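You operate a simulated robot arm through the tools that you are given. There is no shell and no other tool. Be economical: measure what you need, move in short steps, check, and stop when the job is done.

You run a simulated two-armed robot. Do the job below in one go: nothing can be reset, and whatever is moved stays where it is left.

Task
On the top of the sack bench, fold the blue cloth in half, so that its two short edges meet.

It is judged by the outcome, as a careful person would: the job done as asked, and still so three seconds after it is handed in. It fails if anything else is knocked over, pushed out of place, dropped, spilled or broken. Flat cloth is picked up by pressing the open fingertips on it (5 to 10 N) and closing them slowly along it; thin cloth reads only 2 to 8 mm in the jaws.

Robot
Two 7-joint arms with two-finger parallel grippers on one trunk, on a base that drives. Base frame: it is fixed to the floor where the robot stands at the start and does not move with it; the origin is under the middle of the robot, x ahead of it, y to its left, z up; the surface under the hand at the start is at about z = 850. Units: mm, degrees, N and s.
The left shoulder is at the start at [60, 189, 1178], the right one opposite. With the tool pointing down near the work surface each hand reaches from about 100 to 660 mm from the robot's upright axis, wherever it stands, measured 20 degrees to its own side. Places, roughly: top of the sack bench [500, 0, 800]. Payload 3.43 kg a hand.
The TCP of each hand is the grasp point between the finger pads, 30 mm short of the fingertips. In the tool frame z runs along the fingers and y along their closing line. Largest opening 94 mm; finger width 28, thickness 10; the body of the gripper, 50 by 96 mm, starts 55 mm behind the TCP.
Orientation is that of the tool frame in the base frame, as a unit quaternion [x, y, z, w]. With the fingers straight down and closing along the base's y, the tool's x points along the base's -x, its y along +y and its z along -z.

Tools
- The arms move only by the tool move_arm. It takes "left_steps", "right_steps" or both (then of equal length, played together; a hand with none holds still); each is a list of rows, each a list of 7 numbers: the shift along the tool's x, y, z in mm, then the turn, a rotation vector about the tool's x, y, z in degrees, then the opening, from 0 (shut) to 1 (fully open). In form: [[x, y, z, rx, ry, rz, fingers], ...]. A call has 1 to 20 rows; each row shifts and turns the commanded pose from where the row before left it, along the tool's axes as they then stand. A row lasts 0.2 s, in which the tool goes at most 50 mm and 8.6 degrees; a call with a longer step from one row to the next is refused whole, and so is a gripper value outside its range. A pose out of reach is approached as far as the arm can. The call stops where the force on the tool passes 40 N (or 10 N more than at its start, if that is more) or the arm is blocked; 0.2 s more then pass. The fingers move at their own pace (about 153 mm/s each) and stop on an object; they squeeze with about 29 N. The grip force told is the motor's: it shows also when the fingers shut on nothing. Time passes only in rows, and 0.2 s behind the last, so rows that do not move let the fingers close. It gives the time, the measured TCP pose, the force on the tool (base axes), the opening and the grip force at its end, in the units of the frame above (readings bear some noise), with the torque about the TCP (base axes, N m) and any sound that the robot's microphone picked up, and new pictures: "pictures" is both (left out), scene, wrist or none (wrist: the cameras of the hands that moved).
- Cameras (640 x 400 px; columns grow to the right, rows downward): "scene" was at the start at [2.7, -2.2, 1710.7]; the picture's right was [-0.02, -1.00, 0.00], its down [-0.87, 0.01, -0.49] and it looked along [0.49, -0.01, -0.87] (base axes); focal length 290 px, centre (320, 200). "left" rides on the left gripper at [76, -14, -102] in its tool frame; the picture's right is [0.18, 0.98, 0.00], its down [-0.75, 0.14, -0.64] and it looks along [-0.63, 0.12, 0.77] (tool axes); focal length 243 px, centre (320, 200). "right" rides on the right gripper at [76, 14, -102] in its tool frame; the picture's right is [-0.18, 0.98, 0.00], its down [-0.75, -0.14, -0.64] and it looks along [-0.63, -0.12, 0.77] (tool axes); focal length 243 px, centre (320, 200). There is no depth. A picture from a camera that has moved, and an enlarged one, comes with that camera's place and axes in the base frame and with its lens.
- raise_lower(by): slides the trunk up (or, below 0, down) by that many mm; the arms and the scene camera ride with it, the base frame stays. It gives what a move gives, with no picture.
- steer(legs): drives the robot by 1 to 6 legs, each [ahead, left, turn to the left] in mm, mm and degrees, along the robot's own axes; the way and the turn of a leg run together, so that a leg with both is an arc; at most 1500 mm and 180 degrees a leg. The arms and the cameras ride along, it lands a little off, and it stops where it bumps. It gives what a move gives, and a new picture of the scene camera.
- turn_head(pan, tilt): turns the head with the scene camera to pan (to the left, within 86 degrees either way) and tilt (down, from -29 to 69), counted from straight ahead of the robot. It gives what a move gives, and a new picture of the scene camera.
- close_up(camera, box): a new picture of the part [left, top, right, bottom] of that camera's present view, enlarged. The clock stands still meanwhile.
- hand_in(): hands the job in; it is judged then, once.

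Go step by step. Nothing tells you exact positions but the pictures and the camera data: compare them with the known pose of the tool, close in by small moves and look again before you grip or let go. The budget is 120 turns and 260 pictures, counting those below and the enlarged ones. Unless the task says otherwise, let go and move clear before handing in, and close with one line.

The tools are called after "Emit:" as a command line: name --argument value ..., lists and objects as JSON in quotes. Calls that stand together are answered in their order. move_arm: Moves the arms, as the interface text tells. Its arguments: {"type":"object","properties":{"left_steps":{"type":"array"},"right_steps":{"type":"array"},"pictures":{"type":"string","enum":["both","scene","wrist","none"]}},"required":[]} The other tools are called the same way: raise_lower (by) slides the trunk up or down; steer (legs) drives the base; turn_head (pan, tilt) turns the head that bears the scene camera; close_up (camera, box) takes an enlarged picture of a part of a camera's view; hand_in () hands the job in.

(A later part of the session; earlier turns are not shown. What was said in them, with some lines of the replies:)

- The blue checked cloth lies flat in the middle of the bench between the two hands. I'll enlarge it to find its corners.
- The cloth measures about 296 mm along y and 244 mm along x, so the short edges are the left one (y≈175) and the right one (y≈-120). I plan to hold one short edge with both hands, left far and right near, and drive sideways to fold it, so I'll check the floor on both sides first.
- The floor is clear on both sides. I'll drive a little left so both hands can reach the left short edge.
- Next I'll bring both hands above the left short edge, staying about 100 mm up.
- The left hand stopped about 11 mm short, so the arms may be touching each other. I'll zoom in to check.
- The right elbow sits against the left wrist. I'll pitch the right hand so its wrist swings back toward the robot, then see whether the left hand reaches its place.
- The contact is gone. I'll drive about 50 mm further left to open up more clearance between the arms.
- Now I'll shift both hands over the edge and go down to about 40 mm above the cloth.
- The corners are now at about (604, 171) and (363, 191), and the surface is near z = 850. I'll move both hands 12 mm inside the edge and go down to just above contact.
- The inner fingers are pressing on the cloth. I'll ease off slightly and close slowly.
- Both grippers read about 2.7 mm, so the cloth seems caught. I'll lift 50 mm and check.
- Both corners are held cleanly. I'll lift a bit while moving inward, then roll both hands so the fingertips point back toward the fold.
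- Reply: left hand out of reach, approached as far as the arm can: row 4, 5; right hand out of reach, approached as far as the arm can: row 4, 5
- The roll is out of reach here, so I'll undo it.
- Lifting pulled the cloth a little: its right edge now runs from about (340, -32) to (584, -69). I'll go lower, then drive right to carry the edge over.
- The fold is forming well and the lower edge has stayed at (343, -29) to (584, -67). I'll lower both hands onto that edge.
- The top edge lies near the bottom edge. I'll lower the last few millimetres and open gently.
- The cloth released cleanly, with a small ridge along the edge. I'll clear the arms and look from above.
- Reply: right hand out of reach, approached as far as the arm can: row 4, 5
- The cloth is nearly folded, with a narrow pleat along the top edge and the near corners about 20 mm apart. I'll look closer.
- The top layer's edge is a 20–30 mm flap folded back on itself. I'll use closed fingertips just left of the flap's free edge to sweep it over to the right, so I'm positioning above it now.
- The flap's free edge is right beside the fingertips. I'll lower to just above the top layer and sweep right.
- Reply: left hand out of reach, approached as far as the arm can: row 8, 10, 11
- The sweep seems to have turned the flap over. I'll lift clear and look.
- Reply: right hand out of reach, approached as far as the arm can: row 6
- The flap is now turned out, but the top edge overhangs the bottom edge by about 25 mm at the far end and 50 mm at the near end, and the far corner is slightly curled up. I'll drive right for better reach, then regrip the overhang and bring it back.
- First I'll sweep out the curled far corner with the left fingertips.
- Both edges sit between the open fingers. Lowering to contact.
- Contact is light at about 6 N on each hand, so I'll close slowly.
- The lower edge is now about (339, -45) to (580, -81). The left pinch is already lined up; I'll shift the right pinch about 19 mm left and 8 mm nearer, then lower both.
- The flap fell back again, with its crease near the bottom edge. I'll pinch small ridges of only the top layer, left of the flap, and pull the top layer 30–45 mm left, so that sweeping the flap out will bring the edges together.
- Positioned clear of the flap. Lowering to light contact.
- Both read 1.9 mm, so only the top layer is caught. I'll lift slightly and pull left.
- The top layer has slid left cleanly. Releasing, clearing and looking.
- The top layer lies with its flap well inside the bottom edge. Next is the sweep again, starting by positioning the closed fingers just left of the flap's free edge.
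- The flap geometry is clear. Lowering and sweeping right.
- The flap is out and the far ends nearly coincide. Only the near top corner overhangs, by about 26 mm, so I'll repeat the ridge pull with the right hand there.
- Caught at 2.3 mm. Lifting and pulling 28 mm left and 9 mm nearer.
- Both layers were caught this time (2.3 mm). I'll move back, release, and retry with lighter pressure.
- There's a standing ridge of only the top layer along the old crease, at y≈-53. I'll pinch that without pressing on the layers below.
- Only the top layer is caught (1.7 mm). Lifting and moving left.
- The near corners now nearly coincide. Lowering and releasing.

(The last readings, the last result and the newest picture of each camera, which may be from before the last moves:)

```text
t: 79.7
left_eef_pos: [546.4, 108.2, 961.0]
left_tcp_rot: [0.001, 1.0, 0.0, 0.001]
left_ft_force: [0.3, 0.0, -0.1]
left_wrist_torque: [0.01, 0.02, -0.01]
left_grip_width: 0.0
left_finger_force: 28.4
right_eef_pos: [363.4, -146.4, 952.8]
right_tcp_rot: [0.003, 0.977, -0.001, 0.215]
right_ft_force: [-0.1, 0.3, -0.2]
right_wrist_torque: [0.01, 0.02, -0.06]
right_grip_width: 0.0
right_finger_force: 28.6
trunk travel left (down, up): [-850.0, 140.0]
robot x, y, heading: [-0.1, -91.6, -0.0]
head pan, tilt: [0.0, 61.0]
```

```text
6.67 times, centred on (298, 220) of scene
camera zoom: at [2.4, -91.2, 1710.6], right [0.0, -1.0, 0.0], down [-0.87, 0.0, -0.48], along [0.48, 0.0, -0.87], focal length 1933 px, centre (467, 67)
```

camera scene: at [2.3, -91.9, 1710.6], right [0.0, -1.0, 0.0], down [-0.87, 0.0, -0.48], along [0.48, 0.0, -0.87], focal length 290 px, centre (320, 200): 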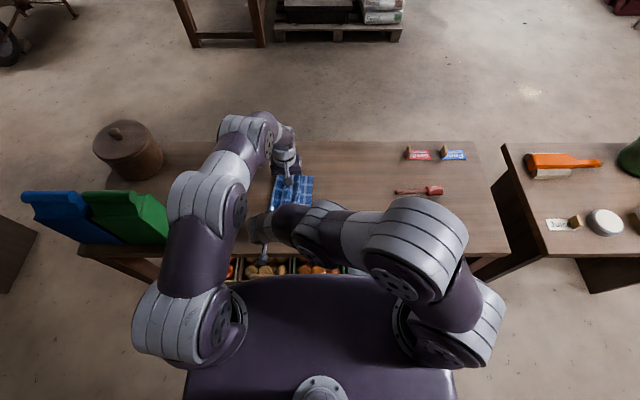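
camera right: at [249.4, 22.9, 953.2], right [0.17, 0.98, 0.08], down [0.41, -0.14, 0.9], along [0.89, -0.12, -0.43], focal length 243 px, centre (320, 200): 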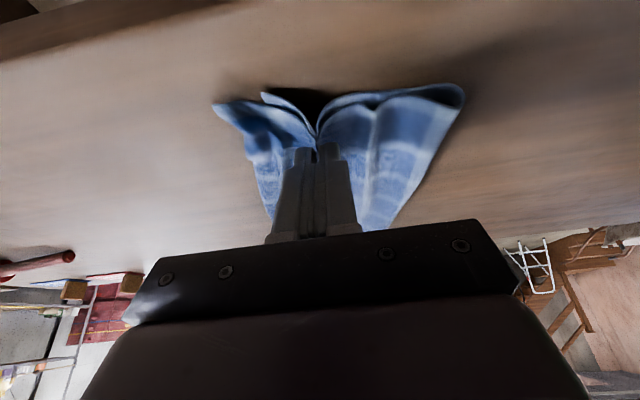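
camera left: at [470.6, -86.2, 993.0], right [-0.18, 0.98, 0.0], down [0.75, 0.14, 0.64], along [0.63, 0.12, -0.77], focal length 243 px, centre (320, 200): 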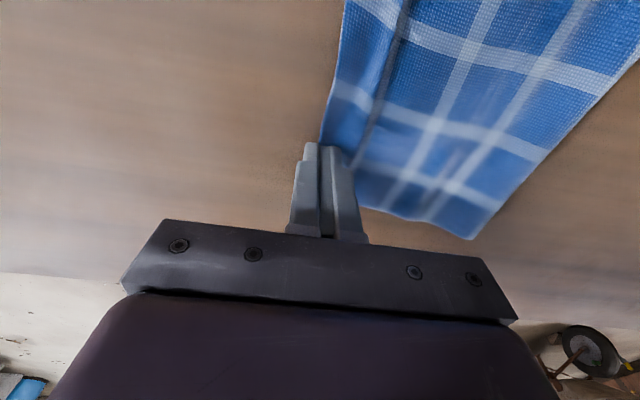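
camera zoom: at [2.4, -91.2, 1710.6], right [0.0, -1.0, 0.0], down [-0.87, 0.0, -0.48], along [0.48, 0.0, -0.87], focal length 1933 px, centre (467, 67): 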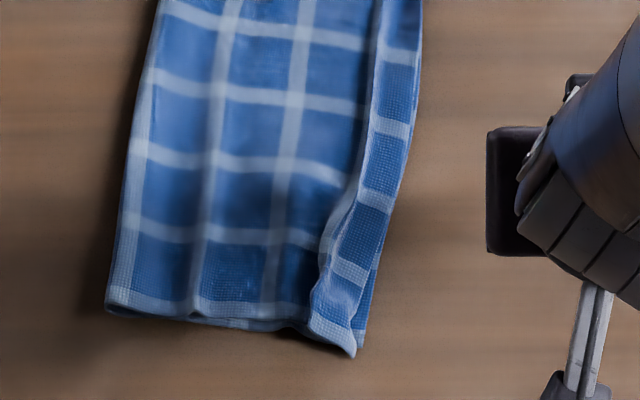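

The edges now meet within about 10 mm all along. The fold side is still puffy, so I'll wipe the slack leftward lightly with closed fingertips to flatten it.

Emit:
move_arm --left_steps '[[5, -35, 0, 0, 0, 0, 0], [5, -35, 0, 0, 0, 0, 0], [5, -28, 0, 0, 0, 0, 0], [0, 0, 0, 0, 0, 0, 0], [0, 0, 30, 0, 0, 0, 0], [0, 0, 30, 0, 0, 0, 0], [0, 0, 14, 0, 0, 0, 0], [0, 8, 0, 0, 0, 0, 0], [0, 8, 0, 0, 0, 0, 0], [0, 8, 0, 0, 0, 0, 0], [0, 8, 0, 0, 0, 0, 0], [0, 8, 0, 0, 0, 0, 0], [0, 8, 0, 0, 0, 0, 0], [0, 8, 0, 0, 0, 0, 0], [0, 8, 0, 0, 0, 0, 0]]' --right_steps '[[-20, 43, 9, 0, 0, 0, 0], [0, 43, 0, 0, 0, 0, 0], [0, 43, 0, 0, 0, 0, 0], [0, 42, 0, 0, 0, 0, 0], [10.6, 0, 22.6, 0, 0, 0, 0], [10.6, 0, 22.6, 0, 0, 0, 0], [5, 0, 11, 0, 0, 0, 0], [0, 9, 0, 0, 0, 0, 0], [0, 9, 0, 0, 0, 0, 0], [0, 9, 0, 0, 0, 0, 0], [0, 9, 0, 0, 0, 0, 0], [0, 9, 0, 0, 0, 0, 0], [0, 9, 0, 0, 0, 0, 0], [0, 9, 0, 0, 0, 0, 0], [0, 9, 0, 0, 0, 0, 0]]' --pictures "wrist"

```text
t: 82.8
left_eef_pos: [530.9, 75.0, 885.7]
left_tcp_rot: [0.001, 1.0, -0.001, 0.0]
left_ft_force: [0.6, -0.4, -0.1]
left_wrist_torque: [-0.01, 0.0, 0.02]
left_grip_width: 0.0
left_finger_force: 29.2
right_eef_pos: [388.6, 97.9, 888.9]
right_tcp_rot: [0.003, 0.977, -0.001, 0.215]
right_ft_force: [-0.2, 0.3, 0.1]
right_wrist_torque: [0.02, -0.04, 0.02]
right_grip_width: 0.1
right_finger_force: 29.4
trunk travel left (down, up): [-850.0, 140.0]
robot x, y, heading: [3.5, -89.7, -0.2]
head pan, tilt: [0.0, 61.0]
camera right: at [273.9, 113.5, 951.1], right [0.17, 0.98, 0.08], down [0.41, -0.14, 0.9], along [0.89, -0.12, -0.43], focal length 243 px, centre (320, 200)
camera left: at [455.4, 61.4, 988.5], right [-0.18, 0.98, 0.0], down [0.75, 0.14, 0.64], along [0.63, 0.12, -0.77], focal length 243 px, centre (320, 200)
```

right: 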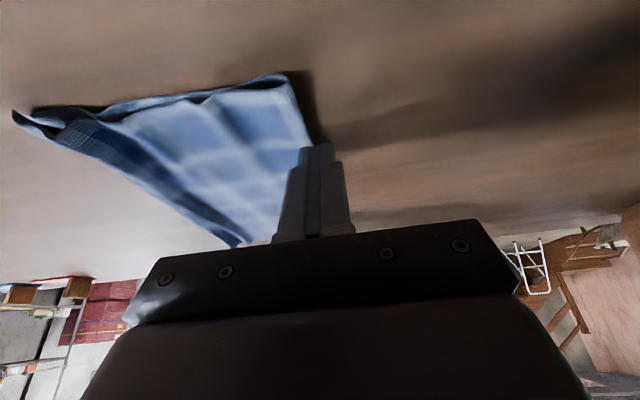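
left: 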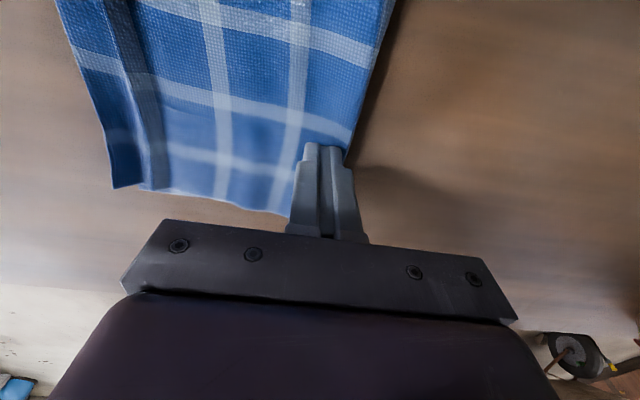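

Lifting straight up and moving the arms away to look at the result.

Emit:
move_arm --left_steps '[[0, 10, -5, 0, 0, 0, 0], [0, 0, -30, 0, 0, 0, 0], [0, 20, -40, 0, 0, 0, 0], [0, 35, 0, 0, 0, 0, 0], [0, 35, 0, 0, 0, 0, 0], [0, 0, 0, 0, 0, 0, 0], [0, 0, 0, 0, 0, 0, 0]]' --right_steps '[[0, 10, 0, 0, 0, 0, 0], [-12.7, 0, -27, 0, 0, 0, 0], [-17, 0, -36, 0, 0, 0, 0], [0, -45, 0, 0, 0, 0, 0], [0, -45, 0, 0, 0, 0, 0], [0, -45, 0, 0, 0, 0, 0], [0, -45, 0, 0, 0, 0, 0]]' --pictures "none"

Emit:
move_arm --right_steps '[[0, -45, 0, 0, 0, 0, 0], [0, -35, 0, 0, 0, 0, 0], [0, 0, 0, 0, 0, 0, 0]]' --pictures "none"

Emit:
close_up --camera "scene" --box '[250, 160, 346, 220]'

Emit:
close_up --camera "scene" --box '[250, 190, 346, 250]'

```text
t: 84.5
left_eef_pos: [531.2, 174.7, 961.4]
left_tcp_rot: [0.002, 1.0, 0.001, 0.0]
left_ft_force: [-0.4, 0.0, -0.6]
left_wrist_torque: [0.02, 0.0, 0.01]
left_grip_width: 0.0
left_finger_force: 29.0
right_eef_pos: [386.0, -75.8, 961.4]
right_tcp_rot: [0.003, 0.977, -0.001, 0.215]
right_ft_force: [0.1, -0.3, 0.0]
right_wrist_torque: [0.01, -0.03, 0.03]
right_grip_width: 0.3
right_finger_force: 28.9
trunk travel left (down, up): [-850.0, 140.0]
robot x, y, heading: [0.4, -91.8, 0.0]
head pan, tilt: [0.0, 61.0]
```

```text
t: 85.2
left_eef_pos: [530.3, 177.1, 959.6]
left_tcp_rot: [0.001, 1.0, -0.001, 0.0]
left_ft_force: [0.5, -0.2, 0.2]
left_wrist_torque: [-0.02, 0.0, -0.02]
left_grip_width: 0.0
left_finger_force: 28.5
right_eef_pos: [385.2, -152.6, 961.2]
right_tcp_rot: [0.004, 0.976, -0.002, 0.216]
right_ft_force: [-0.6, -0.9, 0.2]
right_wrist_torque: [0.01, -0.01, -0.01]
right_grip_width: 0.2
right_finger_force: 28.8
trunk travel left (down, up): [-850.0, 140.0]
robot x, y, heading: [-0.8, -91.3, -0.3]
head pan, tilt: [0.0, 61.0]
```

```text
6.67 times, centred on (298, 190) of scene
camera zoom: at [2.5, -89.6, 1710.6], right [0.0, -1.0, 0.0], down [-0.87, 0.0, -0.48], along [0.48, 0.0, -0.87], focal length 1933 px, centre (467, 267)
```

zoom: 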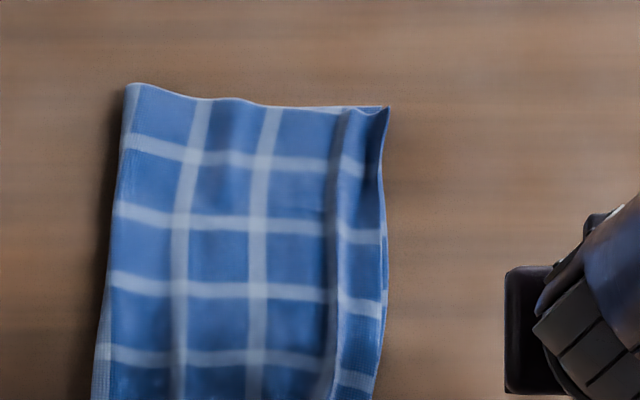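

```text
6.67 times, centred on (298, 220) of scene
camera zoom: at [2.5, -89.6, 1710.6], right [0.0, -1.0, 0.0], down [-0.87, 0.0, -0.48], along [0.48, 0.0, -0.87], focal length 1933 px, centre (467, 67)
```

zoom: 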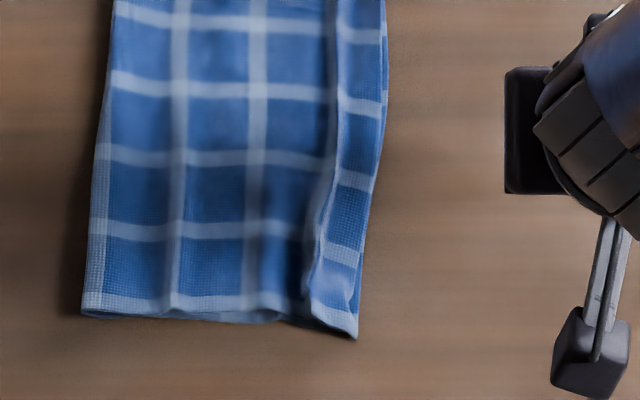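

The short edges now coincide at both corners, the cloth lies folded on the bench, and both hands are clear. I'm handing it in.

Emit:
hand_in

```text
The job is handed in.
```

The blue cloth is folded in half on the sack bench. In the last pictures its short edges meet at both corners, with a slight ridge left in the top layer. I saw nothing else moved.
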